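You operate a simulated robot arm through the tools that you are given. There is no shell and no other tool.

Carry out the task below with a simulated robot arm. There is one attempt and no reset: what you move stays moved.

JOB
Set stands 1 and 3 to the same height as stand 2.
Fine: pull each pin out, wind the knob to the mark that stand 2 shows and push the pin in again; stand 2 stays as it is.

The check looks at the end state, three seconds after you hand in, the way a careful person would. Anything else that was tipped, shoved, dropped, spilled or broken makes it a failure.

ROBOT AND FRAMES
A 6-joint arm with a two-finger gripper, fixed in place. Base frame: the origin is at the foot of the arm, x ahead of it, y to its left, z up. Units: mm, rad, N and s.
Its first joint turns from -2.897 to 2.897 rad. Payload 2.45 kg.
The TCP is the grasp point between the finger pads, 20 mm short of the fingertips. In the tool frame z runs along the fingers and y along their closing line. Largest opening 140 mm; the body of the gripper starts 168 mm behind the TCP.
Orientation is told as [roll, pitch, yaw] about the base's x, y, z axes, in that order, counted from this pose: with the fingers straight down and closing along the base's y, the tool's x points along the base's -x, its y along +y and its z along -z.

CONTROLS
- The arm moves only by the tool jog_arm. Its arguments are lists of equal length, an entry for each row: "rotation": the turn, a rotation vector about the tool's x, y, z in rad, a list of three; "xyz": the shift along the tool's x, y, z in mm, a list of three; "jaw": the gripper command, from -1 (fully open) to 1 (shut), values between in proportion. In form: {"rotation": [[ax, ay, az], ...], "xyz": [[tx, ty, tz], ...], "jaw": [jaw, ...]}. A call has 1 to 20 rows; each row is the pose to reach, as a shift and turn from the pose commanded when the call began, along the tool's axes at that moment. Each row takes 0.2 s and may step no farther than 50 mm and 0.15 rad from the row before; otherwise, or with a gripper value out of range, the whole call is refused. A pose out of reach is approached as far as the arm can. The call stops where the force on the tool passes 90 N (or 10 N more than at its start, if that is more) or the arm is blocked; 0.2 s more then pass. Each finger travels about 45 mm/s and halts on what it meets, pressing with about 44 N; the grip force reading is that of the motor and also rises with nothing between the fingers. The clock runs only during rows and for 0.2 s after the last one: add rows that repeat a pose to give the fingers time. The reply holds the time, the measured pose of the TCP, the force on the tool along the base axes, the opening and the grip force, in the units named above and with some noise, with the torque about the TCP (base axes, N m) and any sound that the robot's microphone picked up.
- Cameras (640 x 400 px; columns grow to the right, rows downward): "scene" is fixed at [57.3, -508.4, 1196.8]; the picture's right is [0.59, -0.81, 0.00], its down [-0.29, -0.21, -0.93] and it looks along [0.76, 0.55, -0.36] (base axes); focal length 367 px, centre (320, 200). "wrist" rides on the gripper at [78, 11, -209] in the tool frame; the picture's right is [-0.14, 0.99, 0.00], its down [-0.92, -0.13, -0.37] and it looks along [-0.37, -0.05, 0.93] (tool axes); focal length 280 px, centre (320, 200). There is no depth. A picture from a camera that has moved, and an enlarged one, comes with that camera's place and axes in the base frame and with its lens. The place of the scene camera against the robot may be out by one fixed shift of up to 12 mm in any direction.
- get_image(camera): a new picture of that camera. No time passes.
- enlarge(camera, box): a new picture of the part [left, top, right, bottom] of that camera's present view, enlarged. No time passes.
- close_job(): hands the job in; it is judged then, once.

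Places have to be worked out from the pictures, the camera data and where the tool is seen. Open the gripper and draw the arm clear of the work before you hand the job in, unless the task says otherwise.

The tools are called after "Call:" by a JSON object that holds its "api" and its "payload". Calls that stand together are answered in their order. jog_arm: Moves the arm, as the interface text tells. Its arguments: {"type":"object","properties":{"rotation":{"type":"array"},"xyz":{"type":"array"},"jaw":{"type":"array"}},"required":["rotation","xyz","jaw"]} The other tools are called the same way: get_image (camera) takes a picture; enlarge (camera, box) takes an enlarged picture of a part of a camera's view; close_job () hands the job in.

At the start:

```text
clock: 0.0
position: [639.3, 509.5, 799.5]
tcp_rot: [-0.001, 0.0, -0.002]
ft_force: [-0.2, 0.4, 0.4]
wrist_torque: [-0.01, -0.01, -0.02]
gripper_width: 139.9
finger_force: 0.0
```

scene: 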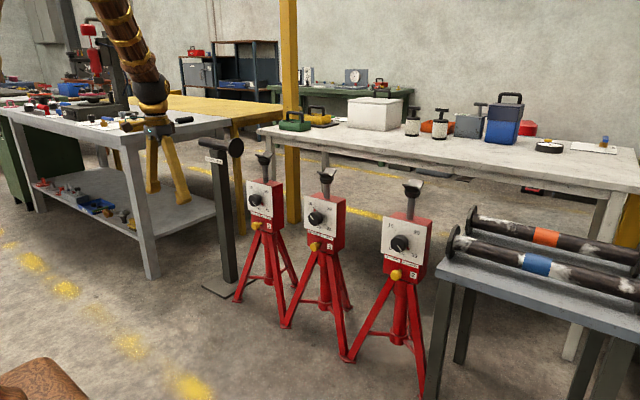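
wrist: 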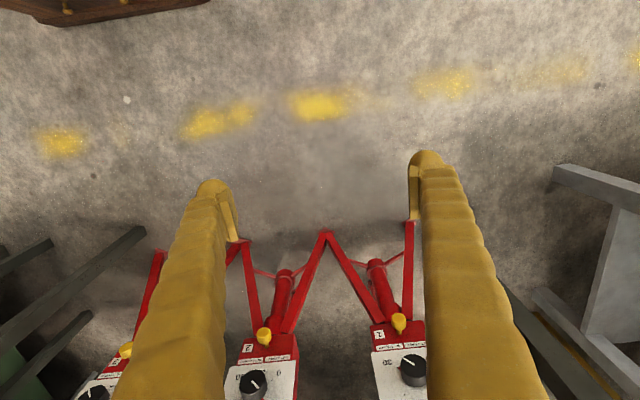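

I see three red stands with knobs on plates and yellow pins below; I'll look closer at each one.

Call:
{"api": "enlarge", "payload": {"camera": "scene", "box": [220, 140, 460, 290]}}

Call:
{"api": "enlarge", "payload": {"camera": "scene", "box": [360, 170, 456, 230]}}

Call:
{"api": "enlarge", "payload": {"camera": "scene", "box": [375, 205, 439, 285]}}

Call:
{"api": "enlarge", "payload": {"camera": "scene", "box": [295, 160, 359, 260]}}

Call:
{"api": "enlarge", "payload": {"camera": "scene", "box": [235, 145, 299, 245]}}

Call:
{"api": "enlarge", "payload": {"camera": "wrist", "box": [60, 220, 460, 400]}}

```text
2.67 times, centred on (340, 215) of scene
camera zoom: at [57.3, -508.4, 1196.8], right [0.59, -0.81, 0.0], down [-0.29, -0.21, -0.93], along [0.76, 0.55, -0.36], focal length 979 px, centre (267, 160)
```

zoom: 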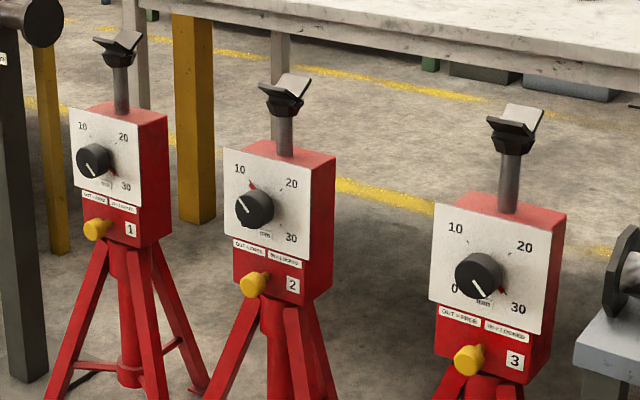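

```text
6.67 times, centred on (408, 200) of scene
camera zoom: at [57.3, -508.4, 1196.8], right [0.59, -0.81, 0.0], down [-0.29, -0.21, -0.93], along [0.76, 0.55, -0.36], focal length 2447 px, centre (-267, 200)
```

zoom: 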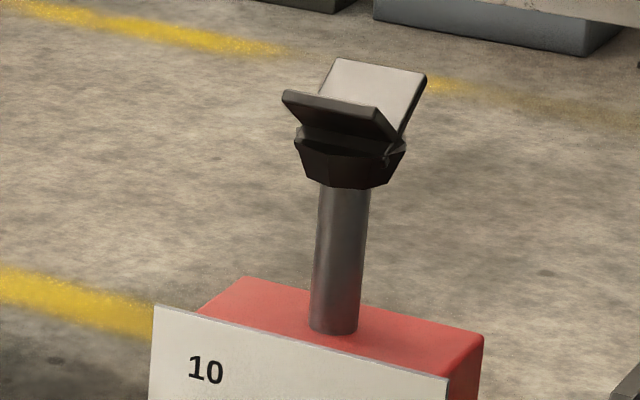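

```text
5.00 times, centred on (407, 245) of scene
camera zoom: at [57.3, -508.4, 1196.8], right [0.59, -0.81, 0.0], down [-0.29, -0.21, -0.93], along [0.76, 0.55, -0.36], focal length 1835 px, centre (-115, -25)
```

zoom: 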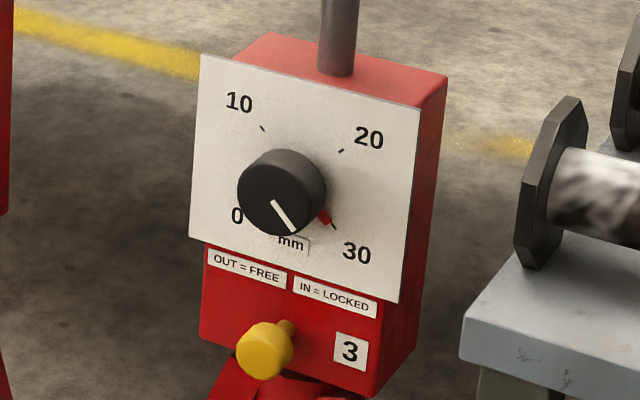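

```text
4.00 times, centred on (327, 210) of scene
camera zoom: at [57.3, -508.4, 1196.8], right [0.59, -0.81, 0.0], down [-0.29, -0.21, -0.93], along [0.76, 0.55, -0.36], focal length 1468 px, centre (292, 160)
```

zoom: 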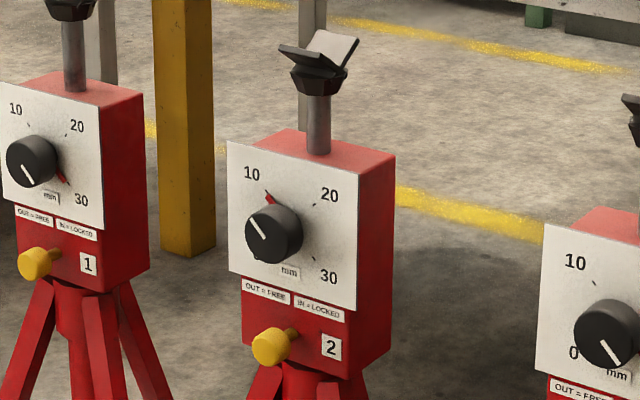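

```text
4.00 times, centred on (267, 195) of scene
camera zoom: at [57.3, -508.4, 1196.8], right [0.59, -0.81, 0.0], down [-0.29, -0.21, -0.93], along [0.76, 0.55, -0.36], focal length 1468 px, centre (532, 220)
```

zoom: 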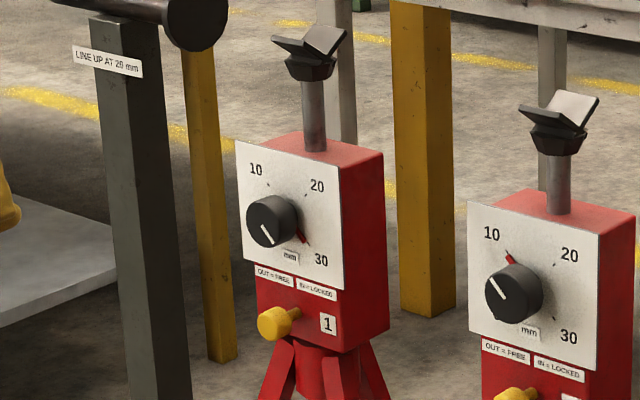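

```text
1.60 times, centred on (260, 310) of wrist
camera zoom: at [559.7, 519.3, 1008.5], right [0.14, 0.99, 0.0], down [0.92, -0.13, 0.37], along [0.37, -0.05, -0.93], focal length 449 px, centre (416, 24)
```

zoom: 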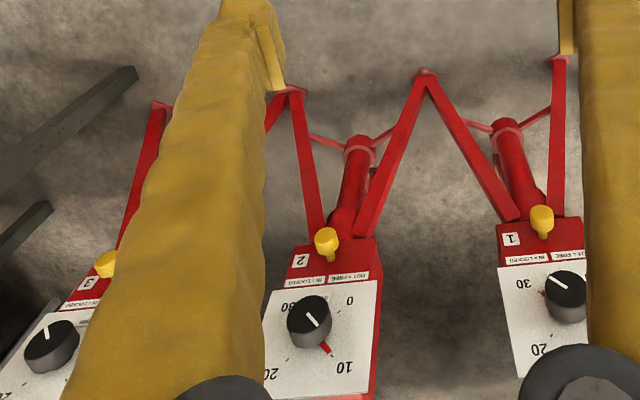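

The knobs triangulate to roughly (1125,-70,595), (1133,293,595) and (1147,642,590) for stands 3, 2 and 1, with the pins about 125 mm below and all panels facing about -x. Stand 2 reads near 10 and the others near 30. I'll swing the tool to horizontal in front of stand 2, well short of it, to read the dial.

Call:
{"api": "jog_arm", "payload": {"rotation": [[0, -0.10472, 0], [0, -0.20944, 0], [0, -0.31416, 0], [0, -0.41888, 0], [0, -0.5236, 0], [0, -0.62832, 0], [0, -0.73304, 0], [0, -0.83776, 0], [0, -0.94248, 0], [0, -1.0472, 0], [0, -1.15192, 0], [0, -1.25664, 0], [0, -1.36136, 0], [0, -1.46608, 0], [0, -1.5708, 0]], "xyz": [[-10.7, -14.4, 13.3], [-21.5, -28.8, 26.7], [-32.2, -43.2, 40], [-42.9, -57.6, 53.3], [-53.7, -72, 66.7], [-64.4, -86.4, 80], [-75.1, -100.8, 93.3], [-85.9, -115.2, 106.7], [-96.6, -129.6, 120], [-107.3, -144, 133.3], [-118.1, -158.4, 146.7], [-128.8, -172.8, 160], [-139.5, -187.2, 173.3], [-150.3, -201.6, 186.7], [-161, -216, 200]], "jaw": [-1, -1, -1, -1, -1, -1, -1, -1, -1, -1, -1, -1, -1, -1, -1]}}

```text
clock: 3.2
position: [897.6, 313.6, 636.1]
tcp_rot: [-1.459, -1.385, 1.458]
ft_force: [0.3, 0.5, 0.2]
wrist_torque: [-0.03, 0.04, -0.12]
gripper_width: 140.0
finger_force: 0.0
out of reach, approached as far as the arm can: row 9, 10, 11, 12, 13, 14, 15
```

The arm couldn't fold back that close, and it ended at about (898,314,636) nearly horizontal. I'll check both cameras.

Call:
{"api": "get_image", "payload": {"camera": "scene"}}

Call:
{"api": "get_image", "payload": {"camera": "wrist"}}

```text
taken
```

scene: 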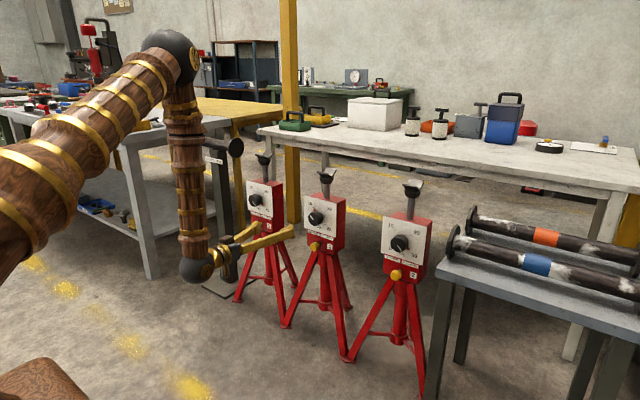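

```text
taken
camera wrist: at [685.1, 309.0, 561.2], right [0.0, 1.0, -0.05], down [-0.35, 0.05, 0.94], along [0.94, 0.02, 0.35], focal length 280 px, centre (320, 200)
```

wrist: 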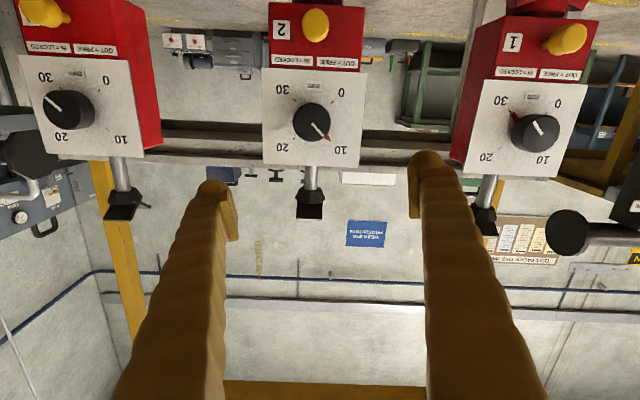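

The view is upside-down (image down is base up), but all three dials are in it. I'll enlarge each dial.

Call:
{"api": "enlarge", "payload": {"camera": "wrist", "box": [260, 65, 370, 170]}}

Call:
{"api": "enlarge", "payload": {"camera": "wrist", "box": [460, 70, 590, 185]}}

Call:
{"api": "enlarge", "payload": {"camera": "wrist", "box": [15, 50, 145, 165]}}

Call:
{"api": "enlarge", "payload": {"camera": "wrist", "box": [250, 0, 370, 75]}}

Call:
{"api": "enlarge", "payload": {"camera": "scene", "box": [295, 190, 345, 240]}}

```text
3.81 times, centred on (315, 118) of wrist
camera zoom: at [685.1, 309.0, 561.2], right [0.0, 1.0, -0.05], down [-0.35, 0.05, 0.94], along [0.94, 0.02, 0.35], focal length 1068 px, centre (339, 514)
```

zoom: 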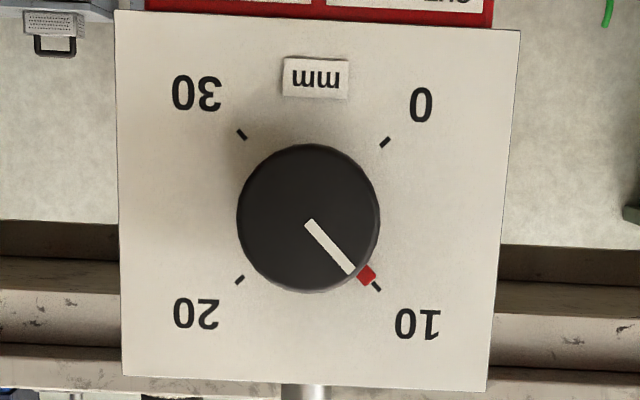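

```text
3.48 times, centred on (525, 128) of wrist
camera zoom: at [685.1, 309.0, 561.2], right [0.0, 1.0, -0.05], down [-0.35, 0.05, 0.94], along [0.94, 0.02, 0.35], focal length 975 px, centre (-393, 452)
```

zoom: 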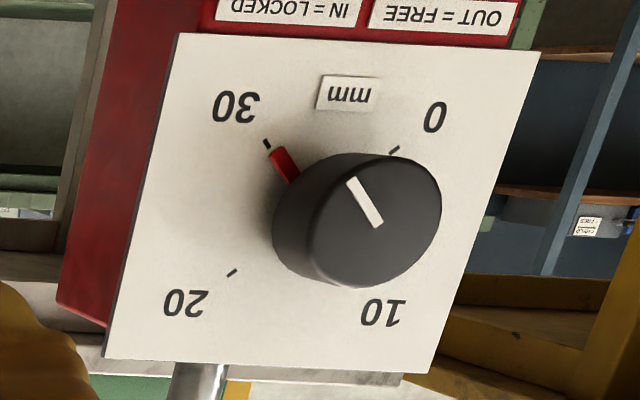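

```text
3.48 times, centred on (80, 108) of wrist
camera zoom: at [685.1, 309.0, 561.2], right [0.0, 1.0, -0.05], down [-0.35, 0.05, 0.94], along [0.94, 0.02, 0.35], focal length 975 px, centre (1155, 522)
```

zoom: 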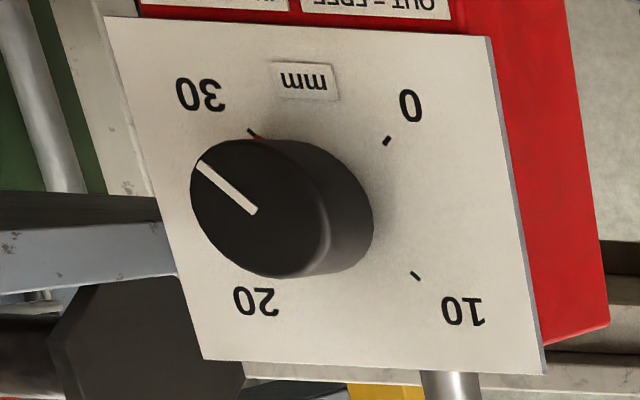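

```text
5.33 times, centred on (310, 38) of wrist
camera zoom: at [685.1, 309.0, 561.2], right [0.0, 1.0, -0.05], down [-0.35, 0.05, 0.94], along [0.94, 0.02, 0.35], focal length 1495 px, centre (373, 1067)
```

zoom: 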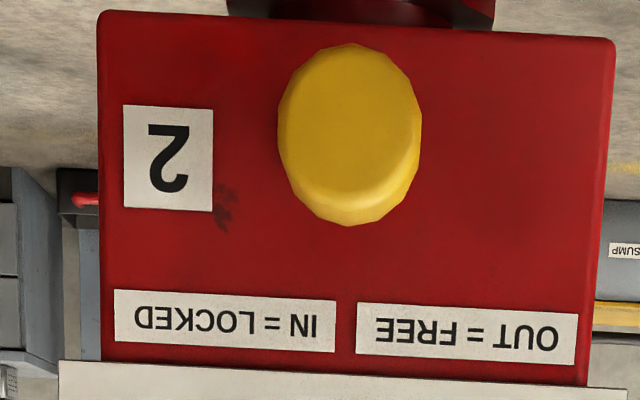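

```text
8.00 times, centred on (320, 215) of scene
camera zoom: at [57.3, -508.4, 1196.8], right [0.59, -0.81, 0.0], down [-0.29, -0.21, -0.93], along [0.76, 0.55, -0.36], focal length 2936 px, centre (320, 80)
```

zoom: 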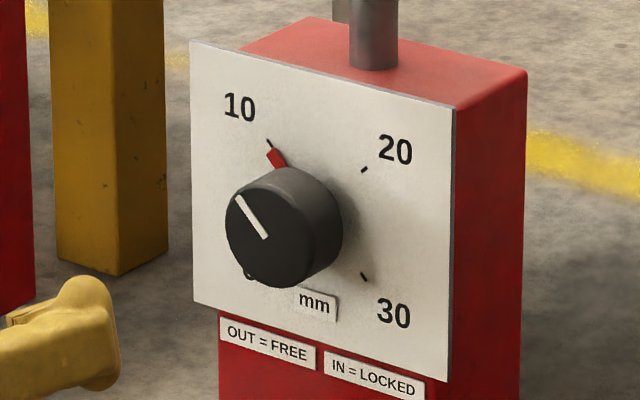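

Stand 2's red pointer is on the 10 tick, and stands 1 and 3 are at about 30; the knob and pointer turn together. I'll advance 150 mm along the tool axis to get back into reach and find out what the commanded pose is.

Call:
{"api": "jog_arm", "payload": {"rotation": [[0, 0, 0], [0, 0, 0], [0, 0, 0], [0, 0, 0], [0, 0, 0], [0, 0, 0]], "xyz": [[0, 0, 25], [0, 0, 50], [0, 0, 75], [0, 0, 100], [0, 0, 125], [0, 0, 150]], "jaw": [-1, -1, -1, -1, -1, -1]}}

```text
clock: 4.6
position: [1044.0, 311.5, 629.8]
tcp_rot: [-1.441, -1.383, 1.441]
ft_force: [0.1, 0.9, -0.2]
wrist_torque: [-0.02, -0.04, -0.05]
gripper_width: 140.0
finger_force: 0.1
```

The commanded pose follows the clipped one, so the tool is now at (1044,311,630) with about a 0.19 rad roll. I'll remove the roll and tilt and slide across to stand 3, holding at x≈1000 in front of it.

Call:
{"api": "jog_arm", "payload": {"rotation": [[0.0002, -0.002, 0.0155], [0.0003, -0.004, 0.031], [0.0005, -0.006, 0.0465], [0.0007, -0.008, 0.062], [0.0008, -0.01, 0.0775], [0.001, -0.012, 0.093], [0.0012, -0.014, 0.1085], [0.0013, -0.016, 0.124], [0.0015, -0.018, 0.1395], [0.0017, -0.02, 0.155], [0.0018, -0.022, 0.1705], [0.002, -0.024, 0.186]], "xyz": [[13.3, -29.9, -3.4], [26.7, -59.7, -6.8], [40, -89.6, -10.2], [53.4, -119.4, -13.6], [66.7, -149.3, -17], [80.1, -179.2, -20.5], [93.4, -209, -23.9], [106.7, -238.9, -27.3], [120.1, -268.7, -30.7], [133.4, -298.6, -34.1], [146.8, -328.4, -37.5], [160.1, -358.3, -40.9]], "jaw": [-1, -1, -1, -1, -1, -1, -1, -1, -1, -1, -1, -1]}}

Call:
{"api": "get_image", "payload": {"camera": "wrist"}}

Call:
{"api": "get_image", "payload": {"camera": "scene"}}

```text
clock: 7.2
position: [1024.6, 18.4, 546.8]
tcp_rot: [-1.466, -1.421, 1.288]
ft_force: [-0.1, 1.1, 0.5]
wrist_torque: [0.02, -0.02, -0.01]
gripper_width: 139.7
finger_force: 0.1
out of reach, approached as far as the arm can: row 5, 6, 7, 8, 9, 10, 11, 12
```

```text
taken
camera wrist: at [816.6, 53.3, 472.0], right [0.17, 0.98, -0.01], down [-0.35, 0.07, 0.94], along [0.92, -0.16, 0.35], focal length 280 px, centre (320, 200)
```

wrist: 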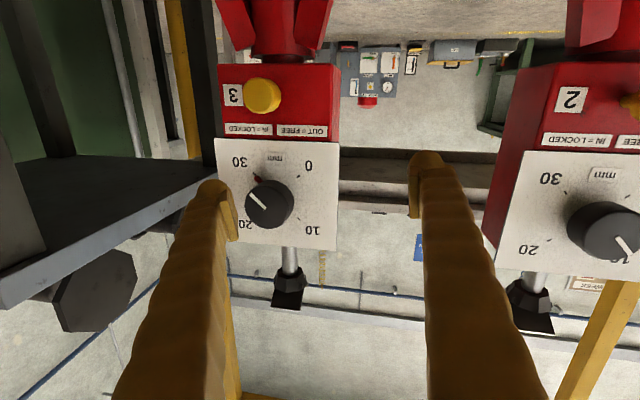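

```text
taken
```

scene: 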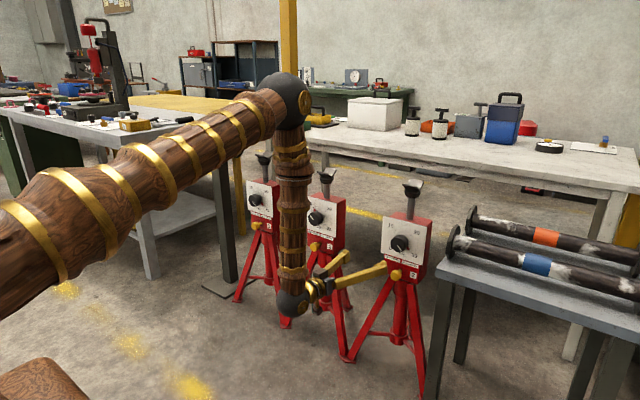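

The reach limit cut in again at that low, close spot; the tool is at (1025,18,547) with a slight yaw. Before correcting I'll enlarge stand 3 and its pin from here to fix the panel orientation.

Call:
{"api": "enlarge", "payload": {"camera": "wrist", "box": [200, 60, 350, 260]}}

Call:
{"api": "enlarge", "payload": {"camera": "wrist", "box": [210, 60, 350, 150]}}

Call:
{"api": "enlarge", "payload": {"camera": "wrist", "box": [210, 130, 345, 255]}}

```text
2.00 times, centred on (275, 160) of wrist
camera zoom: at [816.6, 53.3, 472.0], right [0.17, 0.98, -0.01], down [-0.35, 0.07, 0.94], along [0.92, -0.16, 0.35], focal length 561 px, centre (410, 280)
```

zoom: 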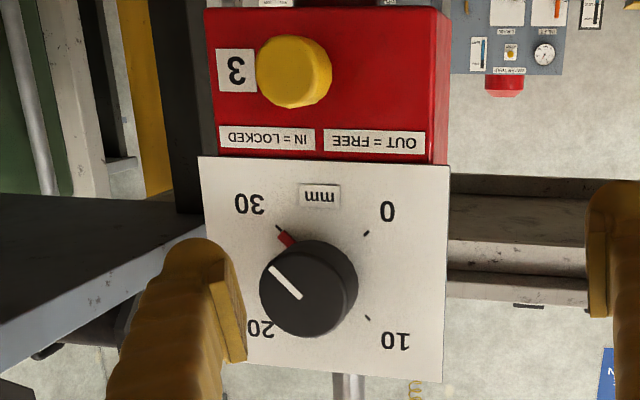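

```text
4.44 times, centred on (280, 105) of wrist
camera zoom: at [816.6, 53.3, 472.0], right [0.17, 0.98, -0.01], down [-0.35, 0.07, 0.94], along [0.92, -0.16, 0.35], focal length 1246 px, centre (498, 622)
```

zoom: 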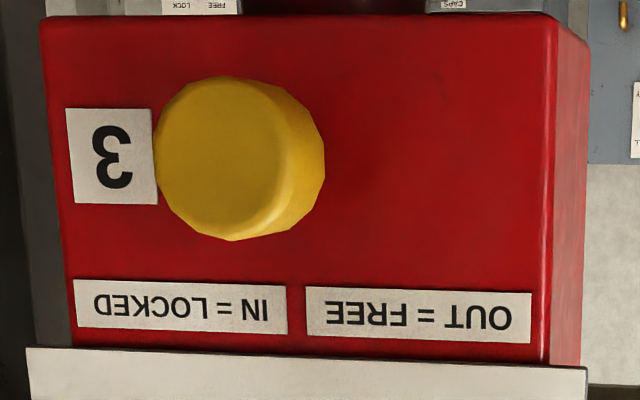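

```text
3.20 times, centred on (278, 192) of wrist
camera zoom: at [816.6, 53.3, 472.0], right [0.17, 0.98, -0.01], down [-0.35, 0.07, 0.94], along [0.92, -0.16, 0.35], focal length 897 px, centre (456, 224)
```

zoom: 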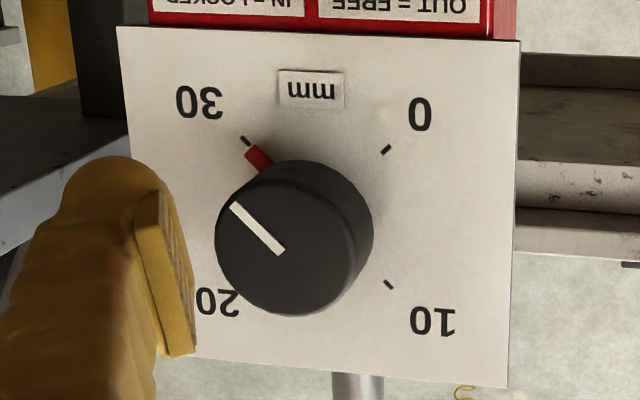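

The plate of stand 3 works out at x≈1156, y −146…17, z 527…676, facing straight along −x, with the knob axis at (y −64.5, z 602) and its front at x≈1111. The pin head front is near (1108, −65, 477). I'll align the tool to +x in front of the knob at (1050, −65, 600).

Call:
{"api": "jog_arm", "payload": {"rotation": [[-0.0222, -0.0037, 0.0184], [-0.0444, -0.0073, 0.0367], [-0.0666, -0.011, 0.0551], [-0.0888, -0.0147, 0.0734], [-0.111, -0.0183, 0.0918], [-0.1332, -0.022, 0.1101], [-0.1554, -0.0256, 0.1285], [-0.1776, -0.0293, 0.1468]], "xyz": [[-5.2, -10.5, 4.9], [-10.5, -21.1, 9.7], [-15.7, -31.6, 14.6], [-20.9, -42.2, 19.5], [-26.1, -52.7, 24.3], [-31.4, -63.2, 29.2], [-36.6, -73.8, 34], [-41.8, -84.3, 38.9]], "jaw": [-1, -1, -1, -1, -1, -1, -1, -1]}}

Call:
{"api": "get_image", "payload": {"camera": "wrist"}}

```text
clock: 9.0
position: [1053.2, 25.2, 588.3]
tcp_rot: [-1.441, -1.441, 1.269]
ft_force: [0.9, -0.1, 1.5]
wrist_torque: [0.01, -0.01, -0.01]
gripper_width: 140.1
finger_force: 0.0
out of reach, approached as far as the arm can: row 1, 2, 3, 4, 5, 6, 7, 8
```

```text
taken
camera wrist: at [845.6, 60.0, 512.5], right [0.17, 0.99, 0.01], down [-0.35, 0.05, 0.94], along [0.92, -0.16, 0.35], focal length 280 px, centre (320, 200)
```

wrist: 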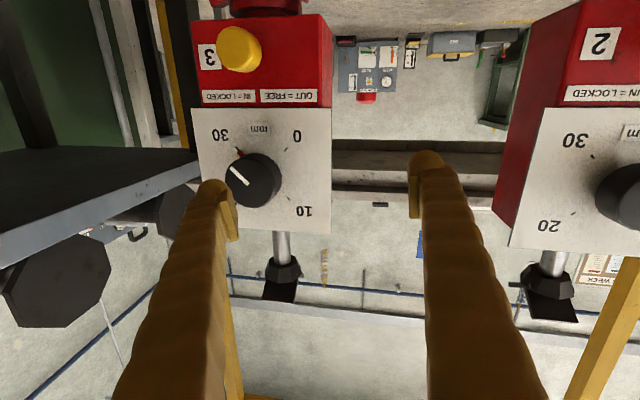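

The last move wouldn't go past a relative yaw of about −14°, which looks like a forearm-roll joint stuck at its 2.897 limit because the wrist swung round the singularity. I'll back out (yaw, raise, pitch down) to unwind the wrist, then re-pitch in the arm plane; first the yaw and rise.

Call:
{"api": "jog_arm", "payload": {"rotation": [[0.0281, 0.0036, 0.0005], [0.0562, 0.0073, 0.001], [0.0843, 0.0109, 0.0015], [0.1123, 0.0145, 0.0019], [0.1404, 0.0182, 0.0024], [0.1685, 0.0218, 0.0029]], "xyz": [[-24.9, -12.5, -2], [-49.8, -25.1, -4.1], [-74.7, -37.6, -6.1], [-99.6, -50.1, -8.2], [-124.5, -62.7, -10.2], [-149.4, -75.2, -12.3]], "jaw": [-1, -1, -1, -1, -1, -1]}}

Call:
{"api": "get_image", "payload": {"camera": "scene"}}

```text
clock: 10.4
position: [1037.3, -28.4, 746.0]
tcp_rot: [-1.435, -1.439, 1.092]
ft_force: [-0.4, 0.9, 0.2]
wrist_torque: [0.02, 0.03, -0.01]
gripper_width: 140.0
finger_force: 0.0
```

```text
taken
```

scene: 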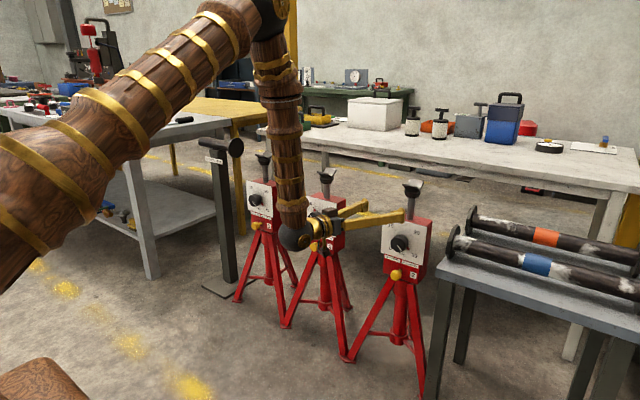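

All rows were reached, which supports that explanation. Now I'll pitch the tool down about base Y with the sideways lean kept, moving back and up toward (753,−58,816).

Call:
{"api": "jog_arm", "payload": {"rotation": [[-0.0113, 0.0917, -0.033], [-0.0226, 0.1835, -0.066], [-0.0338, 0.2752, -0.099], [-0.0451, 0.3669, -0.132], [-0.0564, 0.4586, -0.165], [-0.0677, 0.5504, -0.198], [-0.079, 0.6421, -0.231], [-0.0903, 0.7338, -0.2641], [-0.1015, 0.8255, -0.2971], [-0.1128, 0.9173, -0.3301], [-0.1241, 1.009, -0.3631], [-0.1354, 1.1007, -0.3961], [-0.1467, 1.1924, -0.4291], [-0.1579, 1.2842, -0.4621], [-0.1692, 1.3759, -0.4951], [-0.1805, 1.4676, -0.5281]], "xyz": [[-3.1, -8.2, -16.2], [-6.2, -16.4, -32.3], [-9.2, -24.6, -48.5], [-12.3, -32.8, -64.6], [-15.4, -41, -80.8], [-18.5, -49.2, -96.9], [-21.6, -57.4, -113.1], [-24.7, -65.7, -129.3], [-27.7, -73.9, -145.4], [-30.8, -82.1, -161.6], [-33.9, -90.3, -177.7], [-37, -98.5, -193.9], [-40.1, -106.7, -210], [-43.1, -114.9, -226.2], [-46.2, -123.1, -242.3], [-49.3, -131.3, -258.5]], "jaw": [-1, -1, -1, -1, -1, -1, -1, -1, -1, -1, -1, -1, -1, -1, -1, -1]}}

Call:
{"api": "get_image", "payload": {"camera": "scene"}}

```text
clock: 13.8
position: [753.4, -59.4, 816.3]
tcp_rot: [-0.337, 0.059, 0.117]
ft_force: [0.2, -0.7, 0.1]
wrist_torque: [0.0, 0.02, 0.02]
gripper_width: 140.1
finger_force: 0.1
```

```text
taken
```

scene: 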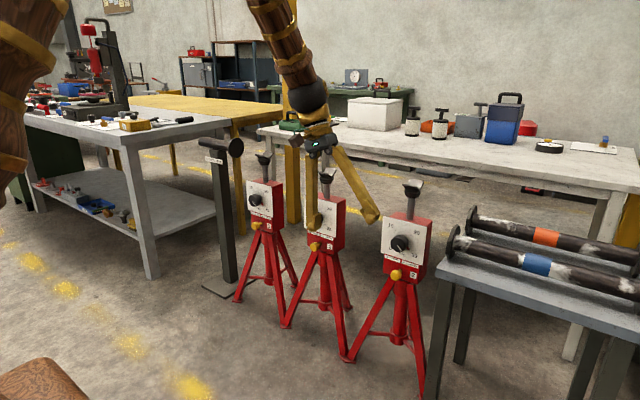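

The wrist unwound and the tool now leans down as planned. I'll straighten it to exactly fingers-down at y=0, so the next pitch happens in the arm's plane.

Call:
{"api": "jog_arm", "payload": {"rotation": [[-0.0681, -0.0079, 0.0254], [-0.1362, -0.0157, 0.0508], [-0.2043, -0.0236, 0.0761], [-0.2724, -0.0314, 0.1015], [-0.3405, -0.0393, 0.1269], [-0.3405, -0.0393, 0.1269]], "xyz": [[-2.9, 12, -0.9], [-5.8, 24, -1.8], [-8.6, 36.1, -2.8], [-11.5, 48.1, -3.7], [-14.4, 60.1, -4.6], [-14.4, 60.1, -4.6]], "jaw": [-1, -1, -1, -1, -1, -1]}}

```text
clock: 15.2
position: [761.4, 1.8, 798.7]
tcp_rot: [0.0, -0.001, -0.003]
ft_force: [-0.3, -0.1, -0.5]
wrist_torque: [0.04, 0.0, 0.01]
gripper_width: 140.1
finger_force: 0.0
```

The tool is exactly vertical at (761,2,799). Now I'll pitch −90° about tool y in the arm plane while moving to about (1030,0,650).

Call:
{"api": "jog_arm", "payload": {"rotation": [[0, -0.0982, 0], [0, -0.1963, 0], [0, -0.2945, 0], [0, -0.3927, 0], [0, -0.4909, 0], [0, -0.589, 0], [0, -0.6872, 0], [0, -0.7854, 0], [0, -0.8836, 0], [0, -0.9817, 0], [0, -1.0799, 0], [0, -1.1781, 0], [0, -1.2763, 0], [0, -1.3744, 0], [0, -1.4726, 0], [0, -1.5708, 0]], "xyz": [[-16.8, -0.1, 9.3], [-33.6, -0.2, 18.6], [-50.4, -0.3, 27.9], [-67.2, -0.4, 37.2], [-83.9, -0.5, 46.5], [-100.7, -0.6, 55.8], [-117.5, -0.7, 65.1], [-134.3, -0.8, 74.4], [-151.1, -0.9, 83.6], [-167.9, -1, 92.9], [-184.7, -1.1, 102.2], [-201.5, -1.2, 111.5], [-218.2, -1.3, 120.8], [-235, -1.4, 130.1], [-251.8, -1.5, 139.4], [-268.6, -1.6, 148.7]], "jaw": [-1, -1, -1, -1, -1, -1, -1, -1, -1, -1, -1, -1, -1, -1, -1, -1]}}

Call:
{"api": "get_image", "payload": {"camera": "scene"}}

Call:
{"api": "get_image", "payload": {"camera": "wrist"}}

```text
clock: 18.6
position: [1029.0, 0.4, 652.1]
tcp_rot: [-2.688, -1.566, 2.687]
ft_force: [-0.4, 0.0, 0.7]
wrist_torque: [-0.02, 0.0, -0.01]
gripper_width: 140.1
finger_force: 0.0
```

```text
taken
```

scene: 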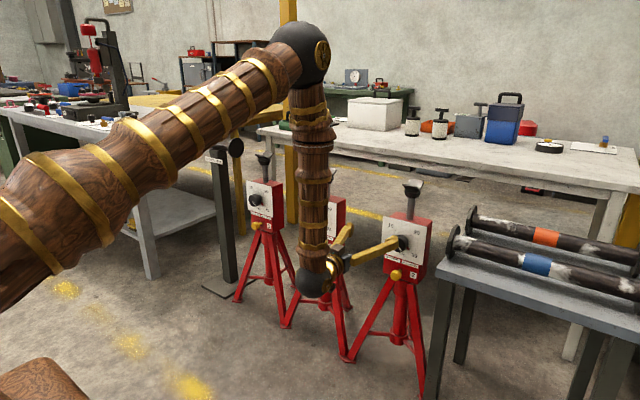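

```text
taken
camera wrist: at [819.1, 10.1, 572.5], right [0.0, 0.99, 0.14], down [-0.37, -0.13, 0.92], along [0.93, -0.05, 0.37], focal length 280 px, centre (320, 200)
```

wrist: 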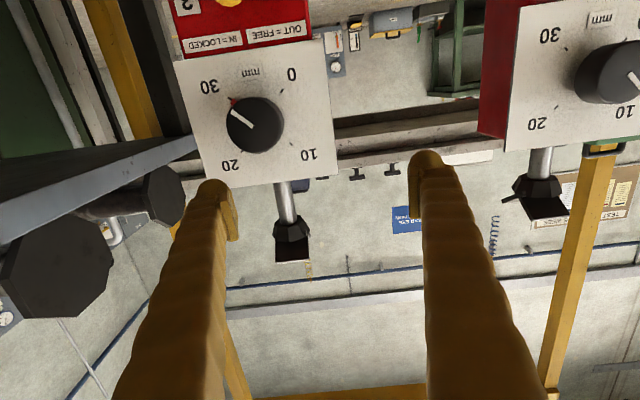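

The wrist is now in a good configuration: tool along +x exactly, at (1029,0,652). I'll move in front of stand 3 between knob and pin height and look closely.

Call:
{"api": "jog_arm", "payload": {"rotation": [[0, 0, 0], [0, 0, 0], [0, 0, 0], [0, 0, 0], [0, 0, 0]], "xyz": [[18.4, -13, 2.2], [36.8, -26, 4.4], [55.2, -39, 6.6], [73.6, -52, 8.8], [92, -65, 11]], "jaw": [-1, -1, -1, -1, -1]}}

Call:
{"api": "get_image", "payload": {"camera": "wrist"}}

Call:
{"api": "enlarge", "payload": {"camera": "wrist", "box": [220, 20, 420, 145]}}

Call:
{"api": "enlarge", "payload": {"camera": "wrist", "box": [220, 120, 420, 245]}}

```text
clock: 19.8
position: [1039.9, -66.0, 559.7]
tcp_rot: [-2.187, -1.569, 2.184]
ft_force: [0.1, -0.1, 0.6]
wrist_torque: [-0.01, 0.01, 0.01]
gripper_width: 140.1
finger_force: 0.1
```

```text
taken
camera wrist: at [829.9, -56.5, 480.4], right [0.0, 0.99, 0.14], down [-0.37, -0.13, 0.92], along [0.93, -0.05, 0.37], focal length 280 px, centre (320, 200)
```

wrist: 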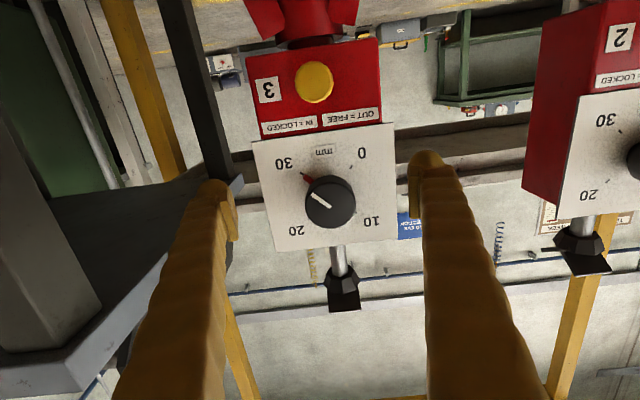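

```text
3.20 times, centred on (320, 82) of wrist
camera zoom: at [829.9, -56.5, 480.4], right [0.0, 0.99, 0.14], down [-0.37, -0.13, 0.92], along [0.93, -0.05, 0.37], focal length 897 px, centre (320, 576)
```

zoom: 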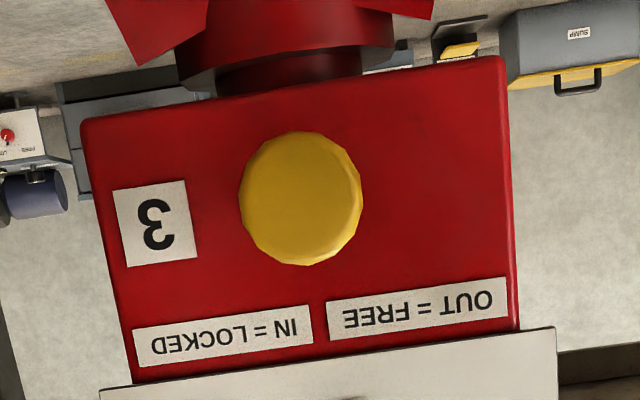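

```text
3.20 times, centred on (320, 182) of wrist
camera zoom: at [829.9, -56.5, 480.4], right [0.0, 0.99, 0.14], down [-0.37, -0.13, 0.92], along [0.93, -0.05, 0.37], focal length 897 px, centre (320, 256)
```

zoom: 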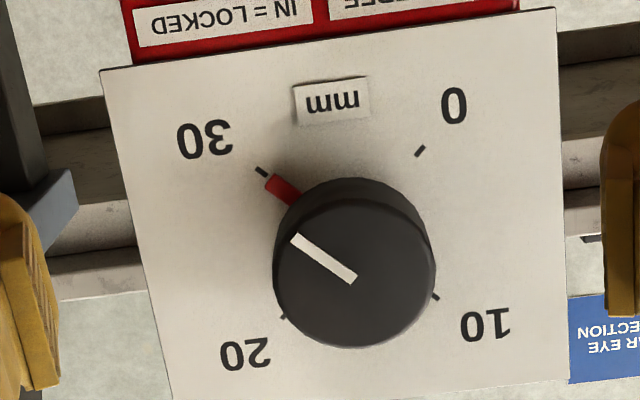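

The knob axis and the pin both come out at y≈−61.6, with the pin at z≈475 (head about 36 mm across, front at x≈1110) and the knob at z≈603. I'll lower to the pin with jaws open, stopping at x=1085 just short of its head.

Call:
{"api": "jog_arm", "payload": {"rotation": [[0, 0, 0], [0, 0, 0], [0, 0, 0], [0, 0, 0], [0, 0, 0]], "xyz": [[17, 0.9, 9], [34, 1.8, 18], [51, 2.6, 27], [68, 3.5, 36], [84.7, 4.4, 45]], "jaw": [-0.6, -0.4, -0.2, -0.1, -0.1]}}

Call:
{"api": "get_image", "payload": {"camera": "wrist"}}

Call:
{"api": "get_image", "payload": {"camera": "scene"}}

```text
clock: 21.0
position: [1084.4, -62.8, 475.2]
tcp_rot: [-2.304, -1.57, 2.305]
ft_force: [0.5, 0.3, 0.1]
wrist_torque: [-0.01, 0.01, -0.02]
gripper_width: 76.7
finger_force: 0.0
```

```text
taken
camera wrist: at [874.2, -52.3, 396.0], right [0.0, 0.99, 0.14], down [-0.37, -0.13, 0.92], along [0.93, -0.05, 0.37], focal length 280 px, centre (320, 200)
```

wrist: 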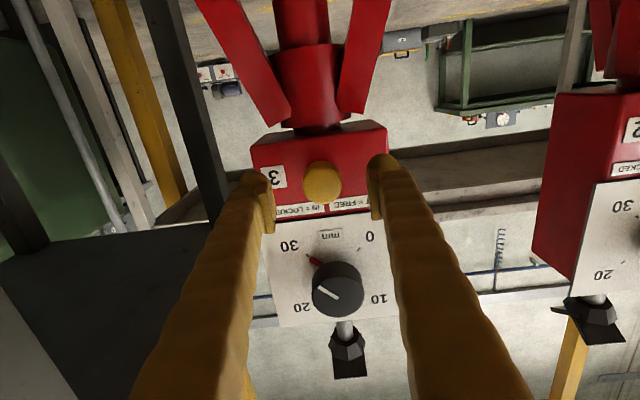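

```text
taken
```

scene: 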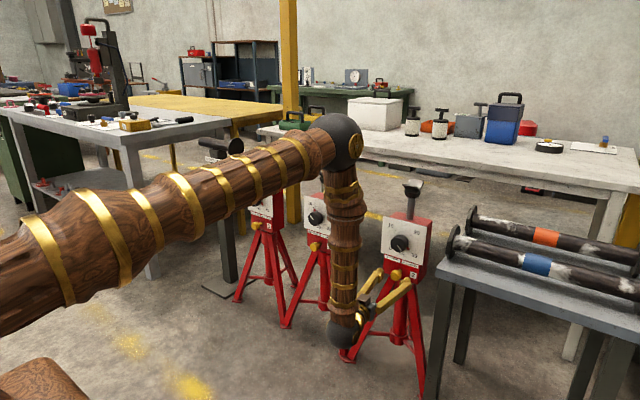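

The pin head sits centred between the fingers; refined it is at y≈−61.4, z≈474. I'll advance so the pads surround the head, then close.

Call:
{"api": "jog_arm", "payload": {"rotation": [[0, 0, 0], [0, 0, 0], [0, 0, 0], [0, 0, 0]], "xyz": [[0.5, 0.6, 10], [1, 1.2, 20], [1, 1.2, 28], [1, 1.2, 34]], "jaw": [-0.1, -0.1, -0.1, -0.1]}}

Call:
{"api": "enlarge", "payload": {"camera": "wrist", "box": [220, 120, 420, 245]}}

Call:
{"api": "enlarge", "payload": {"camera": "scene", "box": [350, 230, 446, 290]}}

```text
clock: 22.0
position: [1119.1, -61.9, 472.5]
tcp_rot: [-2.182, -1.57, 2.183]
ft_force: [1.2, 0.4, -0.9]
wrist_torque: [0.03, -0.01, 0.01]
gripper_width: 77.0
finger_force: 0.0
```

```text
3.20 times, centred on (320, 182) of wrist
camera zoom: at [908.7, -51.7, 394.5], right [0.0, 0.99, 0.14], down [-0.37, -0.13, 0.92], along [0.93, -0.05, 0.37], focal length 897 px, centre (320, 256)
```

zoom: 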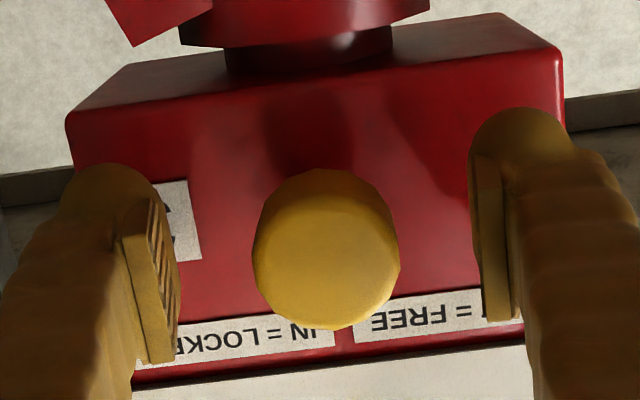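

```text
6.67 times, centred on (398, 260) of scene
camera zoom: at [57.3, -508.4, 1196.8], right [0.59, -0.81, 0.0], down [-0.29, -0.21, -0.93], along [0.76, 0.55, -0.36], focal length 2447 px, centre (-200, -200)
```

zoom: 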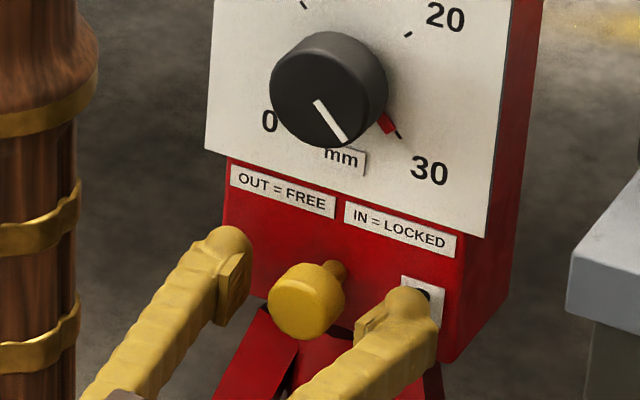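

The head is centred between the pads with good clearance to the box. I'll close the jaws on it.

Call:
{"api": "jog_arm", "payload": {"rotation": [[0, 0, 0], [0, 0, 0], [0, 0, 0], [0, 0, 0], [0, 0, 0], [0, 0, 0]], "xyz": [[0, 0, 0], [0, 0, 0], [0, 0, 0], [0, 0, 0], [0, 0, 0], [0, 0, 0]], "jaw": [0.3, 1, 1, 1, 1, 1]}}

```text
clock: 23.4
position: [1119.7, -61.0, 473.5]
tcp_rot: [-2.268, -1.571, 2.267]
ft_force: [3.4, 21.5, 0.1]
wrist_torque: [-0.03, -0.03, -0.22]
gripper_width: 32.7
finger_force: 44.8
```

Gripped at 32.7 mm, but there's a 21 N sideways load, so the pin centre is slightly to +y. I'll shift the tool a little to relieve it.

Call:
{"api": "jog_arm", "payload": {"rotation": [[0, 0, 0], [0, 0, 0]], "xyz": [[0, 0.6, 0], [0, 1, 0]], "jaw": [1, 1]}}

```text
clock: 24.0
position: [1119.9, -61.3, 474.0]
tcp_rot: [-2.235, -1.569, 2.234]
ft_force: [2.8, 8.7, -0.1]
wrist_torque: [-0.08, -0.05, 0.0]
gripper_width: 32.4
finger_force: 45.0
```

Down to 8.7 N; I'll take another 0.6 mm and begin pulling gently along −x, watching the force.

Call:
{"api": "jog_arm", "payload": {"rotation": [[0, 0, 0], [0, 0, 0], [0, 0, 0], [0, 0, 0], [0, 0, 0]], "xyz": [[0, 0.6, 0], [0, 0.6, -1], [0, 0.6, -2], [0, 0.6, -3], [0, 0.6, -4]], "jaw": [1, 1, 1, 1, 1]}}

```text
clock: 25.2
position: [1115.9, -59.9, 473.1]
tcp_rot: [-1.788, -1.569, 1.784]
ft_force: [3.6, -23.3, -11.0]
wrist_torque: [0.06, -0.16, 0.18]
gripper_width: 32.5
finger_force: 44.7
```

The x-force stayed small but the sideways load reversed to −23 N. I'll check the picture to see whether the pin moved or slipped.

Call:
{"api": "enlarge", "payload": {"camera": "scene", "box": [350, 230, 446, 290]}}

Call:
{"api": "enlarge", "payload": {"camera": "wrist", "box": [220, 100, 420, 300]}}

```text
6.67 times, centred on (398, 260) of scene
camera zoom: at [57.3, -508.4, 1196.8], right [0.59, -0.81, 0.0], down [-0.29, -0.21, -0.93], along [0.76, 0.55, -0.36], focal length 2447 px, centre (-200, -200)
```

zoom: 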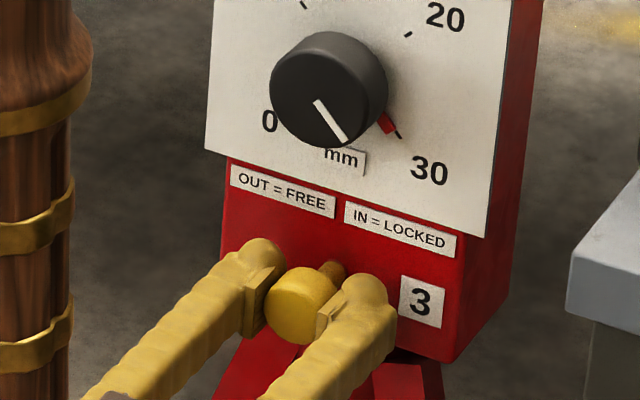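

```text
2.00 times, centred on (320, 200) of wrist
camera zoom: at [905.1, -50.0, 394.8], right [0.0, 0.99, 0.14], down [-0.37, -0.13, 0.92], along [0.93, -0.05, 0.37], focal length 561 px, centre (320, 200)
```

zoom: 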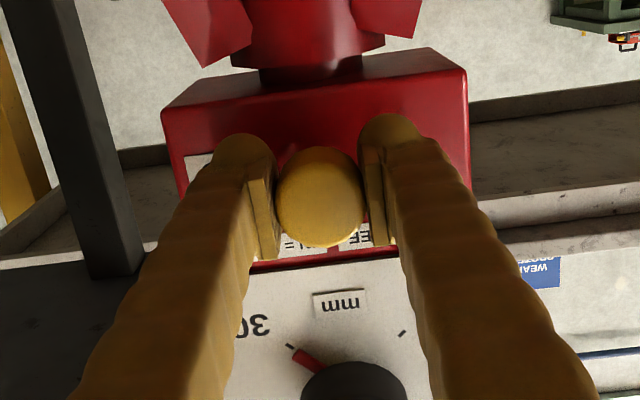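

The stand hasn't moved, and the pin appears to come with the jaws. I'll take back about 0.5 mm sideways and 0.3 mm of height, then check the load.

Call:
{"api": "jog_arm", "payload": {"rotation": [[0, 0, 0], [0, 0, 0]], "xyz": [[0, -0.5, 0], [0, -0.5, 0]], "jaw": [1, 1]}}

```text
clock: 25.8
position: [1116.3, -59.5, 473.1]
tcp_rot: [-1.969, -1.569, 1.968]
ft_force: [3.6, -28.5, -13.0]
wrist_torque: [0.06, 0.02, 0.16]
gripper_width: 32.9
finger_force: 45.1
```

The sideways reading didn't follow my shift, so I'll hold still for a moment and see whether the reading settles.

Call:
{"api": "jog_arm", "payload": {"rotation": [[0, 0, 0], [0, 0, 0]], "xyz": [[0, 0, 0], [0, 0, 0]], "jaw": [1, 1]}}

Call:
{"api": "enlarge", "payload": {"camera": "scene", "box": [375, 245, 423, 275]}}

```text
clock: 26.4
position: [1114.7, -59.9, 473.5]
tcp_rot: [-2.008, -1.569, 2.003]
ft_force: [2.0, -33.8, -16.1]
wrist_torque: [0.09, -0.02, 0.31]
gripper_width: 32.4
finger_force: 44.9
```

```text
13.33 times, centred on (399, 260) of scene
camera zoom: at [57.3, -508.4, 1196.8], right [0.59, -0.81, 0.0], down [-0.29, -0.21, -0.93], along [0.76, 0.55, -0.36], focal length 4893 px, centre (-733, -600)
```

zoom: 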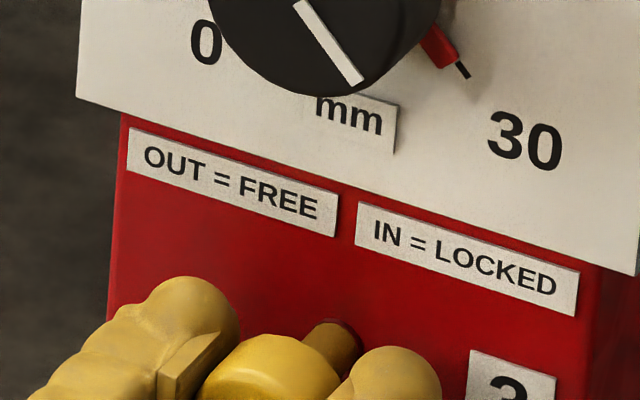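

The load creeps up while holding, so the arm is still driving toward a command slightly off to +y and +z of where the pin holds it. I'll move the command −1 mm in y and −0.5 mm in z and let it settle.

Call:
{"api": "jog_arm", "payload": {"rotation": [[0, 0, 0], [0, 0, 0], [0, 0, 0]], "xyz": [[0.5, -1, 0], [0.5, -1, 0], [0.5, -1, 0]], "jaw": [1, 1, 1]}}

```text
clock: 27.2
position: [1115.4, -61.3, 473.9]
tcp_rot: [-2.399, -1.57, 2.399]
ft_force: [2.5, -25.5, -9.4]
wrist_torque: [0.02, -0.1, 0.25]
gripper_width: 32.5
finger_force: 44.6
```

The load is dropping the right way; another −0.8 mm y and −0.4 mm z.

Call:
{"api": "jog_arm", "payload": {"rotation": [[0, 0, 0], [0, 0, 0], [0, 0, 0]], "xyz": [[0.4, -0.8, 0], [0.4, -0.8, 0], [0.4, -0.8, 0]], "jaw": [1, 1, 1]}}

```text
clock: 28.0
position: [1114.4, -60.3, 473.3]
tcp_rot: [-2.474, -1.567, 2.474]
ft_force: [2.7, -12.2, -2.1]
wrist_torque: [0.03, -0.05, 0.18]
gripper_width: 32.9
finger_force: 45.0
```

Now −12 N and falling. I'll continue pulling out another 10 mm with a further −0.6 mm y.

Call:
{"api": "jog_arm", "payload": {"rotation": [[0, 0, 0], [0, 0, 0], [0, 0, 0], [0, 0, 0], [0, 0, 0], [0, 0, 0]], "xyz": [[0, -0.6, -2], [0, -0.6, -4], [0, -0.6, -6], [0, -0.6, -8], [0, -0.6, -10], [0, -0.6, -10]], "jaw": [1, 1, 1, 1, 1, 1]}}

Call:
{"api": "enlarge", "payload": {"camera": "scene", "box": [350, 230, 446, 290]}}

```text
clock: 29.4
position: [1105.8, -60.9, 473.2]
tcp_rot: [-2.624, -1.568, 2.625]
ft_force: [0.4, 15.4, 20.4]
wrist_torque: [-0.01, 0.08, -0.05]
gripper_width: 32.4
finger_force: 44.9
```

```text
6.67 times, centred on (398, 260) of scene
camera zoom: at [57.3, -508.4, 1196.8], right [0.59, -0.81, 0.0], down [-0.29, -0.21, -0.93], along [0.76, 0.55, -0.36], focal length 2447 px, centre (-200, -200)
```

zoom: 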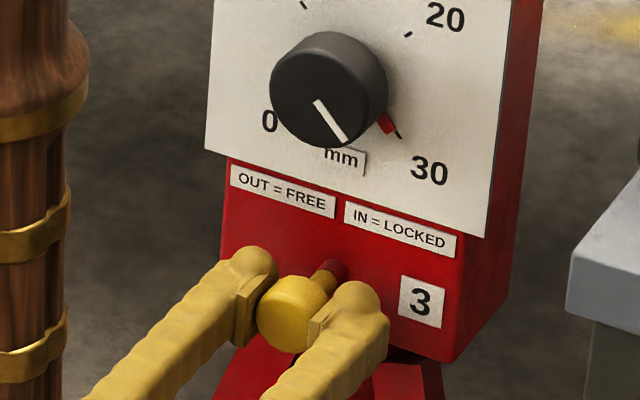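

The pin is out about 14 mm and a red section of the stem is showing. I'll relieve the side load (+0.5 y, +0.7 z) and pull a few more mm to feel for the stop.

Call:
{"api": "jog_arm", "payload": {"rotation": [[0, 0, 0], [0, 0, 0], [0, 0, 0], [0, 0, 0], [0, 0, 0]], "xyz": [[-0.7, 0.5, -1], [-0.7, 0.5, -2], [-0.7, 0.5, -3], [-0.7, 0.5, -4], [-0.7, 0.5, -4]], "jaw": [1, 1, 1, 1, 1]}}

Call:
{"api": "enlarge", "payload": {"camera": "scene", "box": [375, 245, 423, 275]}}

```text
clock: 30.6
position: [1099.8, -61.2, 473.8]
tcp_rot: [-2.209, -1.57, 2.21]
ft_force: [-0.1, 19.9, 13.2]
wrist_torque: [0.01, -0.06, -0.18]
gripper_width: 32.7
finger_force: 45.3
```

```text
13.33 times, centred on (399, 260) of scene
camera zoom: at [57.3, -508.4, 1196.8], right [0.59, -0.81, 0.0], down [-0.29, -0.21, -0.93], along [0.76, 0.55, -0.36], focal length 4893 px, centre (-733, -600)
```

zoom: 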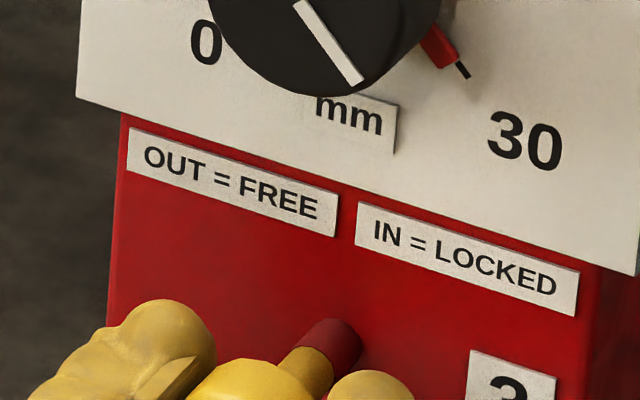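

About 20 mm out with no axial resistance yet and the red band clearly showing. I'll trim the side load and pull 3 mm more in 1 mm steps.

Call:
{"api": "jog_arm", "payload": {"rotation": [[0, 0, 0], [0, 0, 0], [0, 0, 0], [0, 0, 0], [0, 0, 0]], "xyz": [[-0.5, 0.8, -1], [-0.5, 0.8, -2], [-0.5, 0.8, -3], [-0.5, 0.8, -3], [-0.5, 0.8, -3]], "jaw": [1, 1, 1, 1, 1]}}

Call:
{"api": "enlarge", "payload": {"camera": "scene", "box": [375, 245, 423, 275]}}

```text
clock: 31.8
position: [1097.9, -59.7, 474.1]
tcp_rot: [-1.921, -1.569, 1.919]
ft_force: [-1.4, 8.6, -3.6]
wrist_torque: [-0.01, -0.06, -0.07]
gripper_width: 32.7
finger_force: 45.3
```

```text
13.33 times, centred on (399, 260) of scene
camera zoom: at [57.3, -508.4, 1196.8], right [0.59, -0.81, 0.0], down [-0.29, -0.21, -0.93], along [0.76, 0.55, -0.36], focal length 4893 px, centre (-733, -600)
```

zoom: 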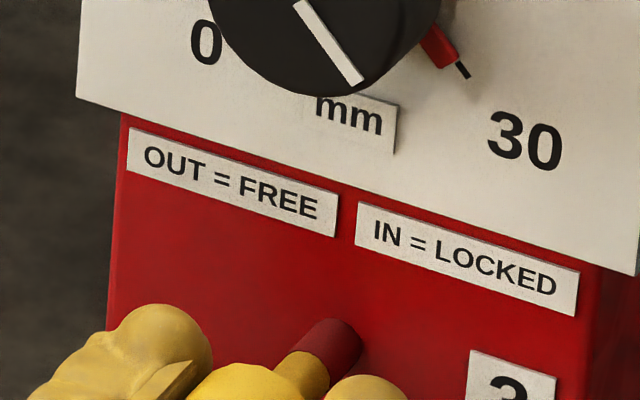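

The pin is out about 21 mm with the red band fully visible. I'll open the jaws and see whether it stays out.

Call:
{"api": "jog_arm", "payload": {"rotation": [[0, 0, 0], [0, 0, 0], [0, 0, 0], [0, 0, 0], [0, 0, 0]], "xyz": [[0, 0, 0], [0, 0, 0], [0, 0, 0], [0, 0, 0], [0, 0, 0]], "jaw": [0.2, -0.1, -0.1, -0.1, -0.1]}}

Call:
{"api": "enlarge", "payload": {"camera": "scene", "box": [350, 230, 446, 290]}}

Call:
{"api": "enlarge", "payload": {"camera": "wrist", "box": [220, 100, 420, 300]}}

```text
clock: 33.0
position: [1099.4, -60.3, 474.0]
tcp_rot: [-2.29, -1.57, 2.29]
ft_force: [-0.5, 0.4, -0.1]
wrist_torque: [0.02, -0.01, -0.02]
gripper_width: 77.1
finger_force: 0.0
```

```text
6.67 times, centred on (398, 260) of scene
camera zoom: at [57.3, -508.4, 1196.8], right [0.59, -0.81, 0.0], down [-0.29, -0.21, -0.93], along [0.76, 0.55, -0.36], focal length 2447 px, centre (-200, -200)
```

zoom: 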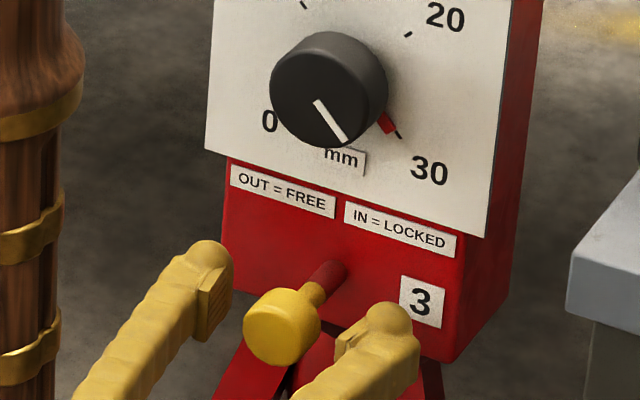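

```text
2.00 times, centred on (320, 200) of wrist
camera zoom: at [888.3, -50.3, 395.1], right [0.0, 0.99, 0.14], down [-0.37, -0.13, 0.92], along [0.93, -0.05, 0.37], focal length 561 px, centre (320, 200)
```

zoom: 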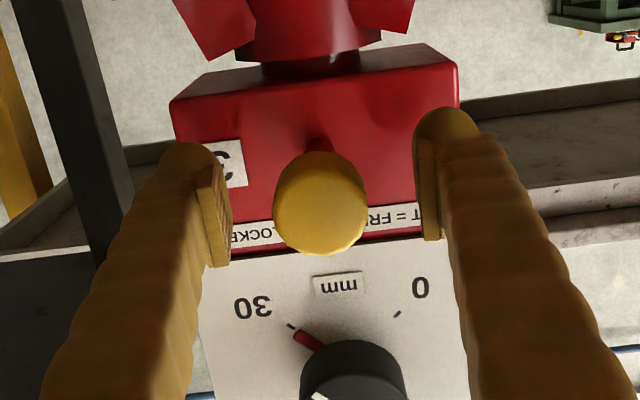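

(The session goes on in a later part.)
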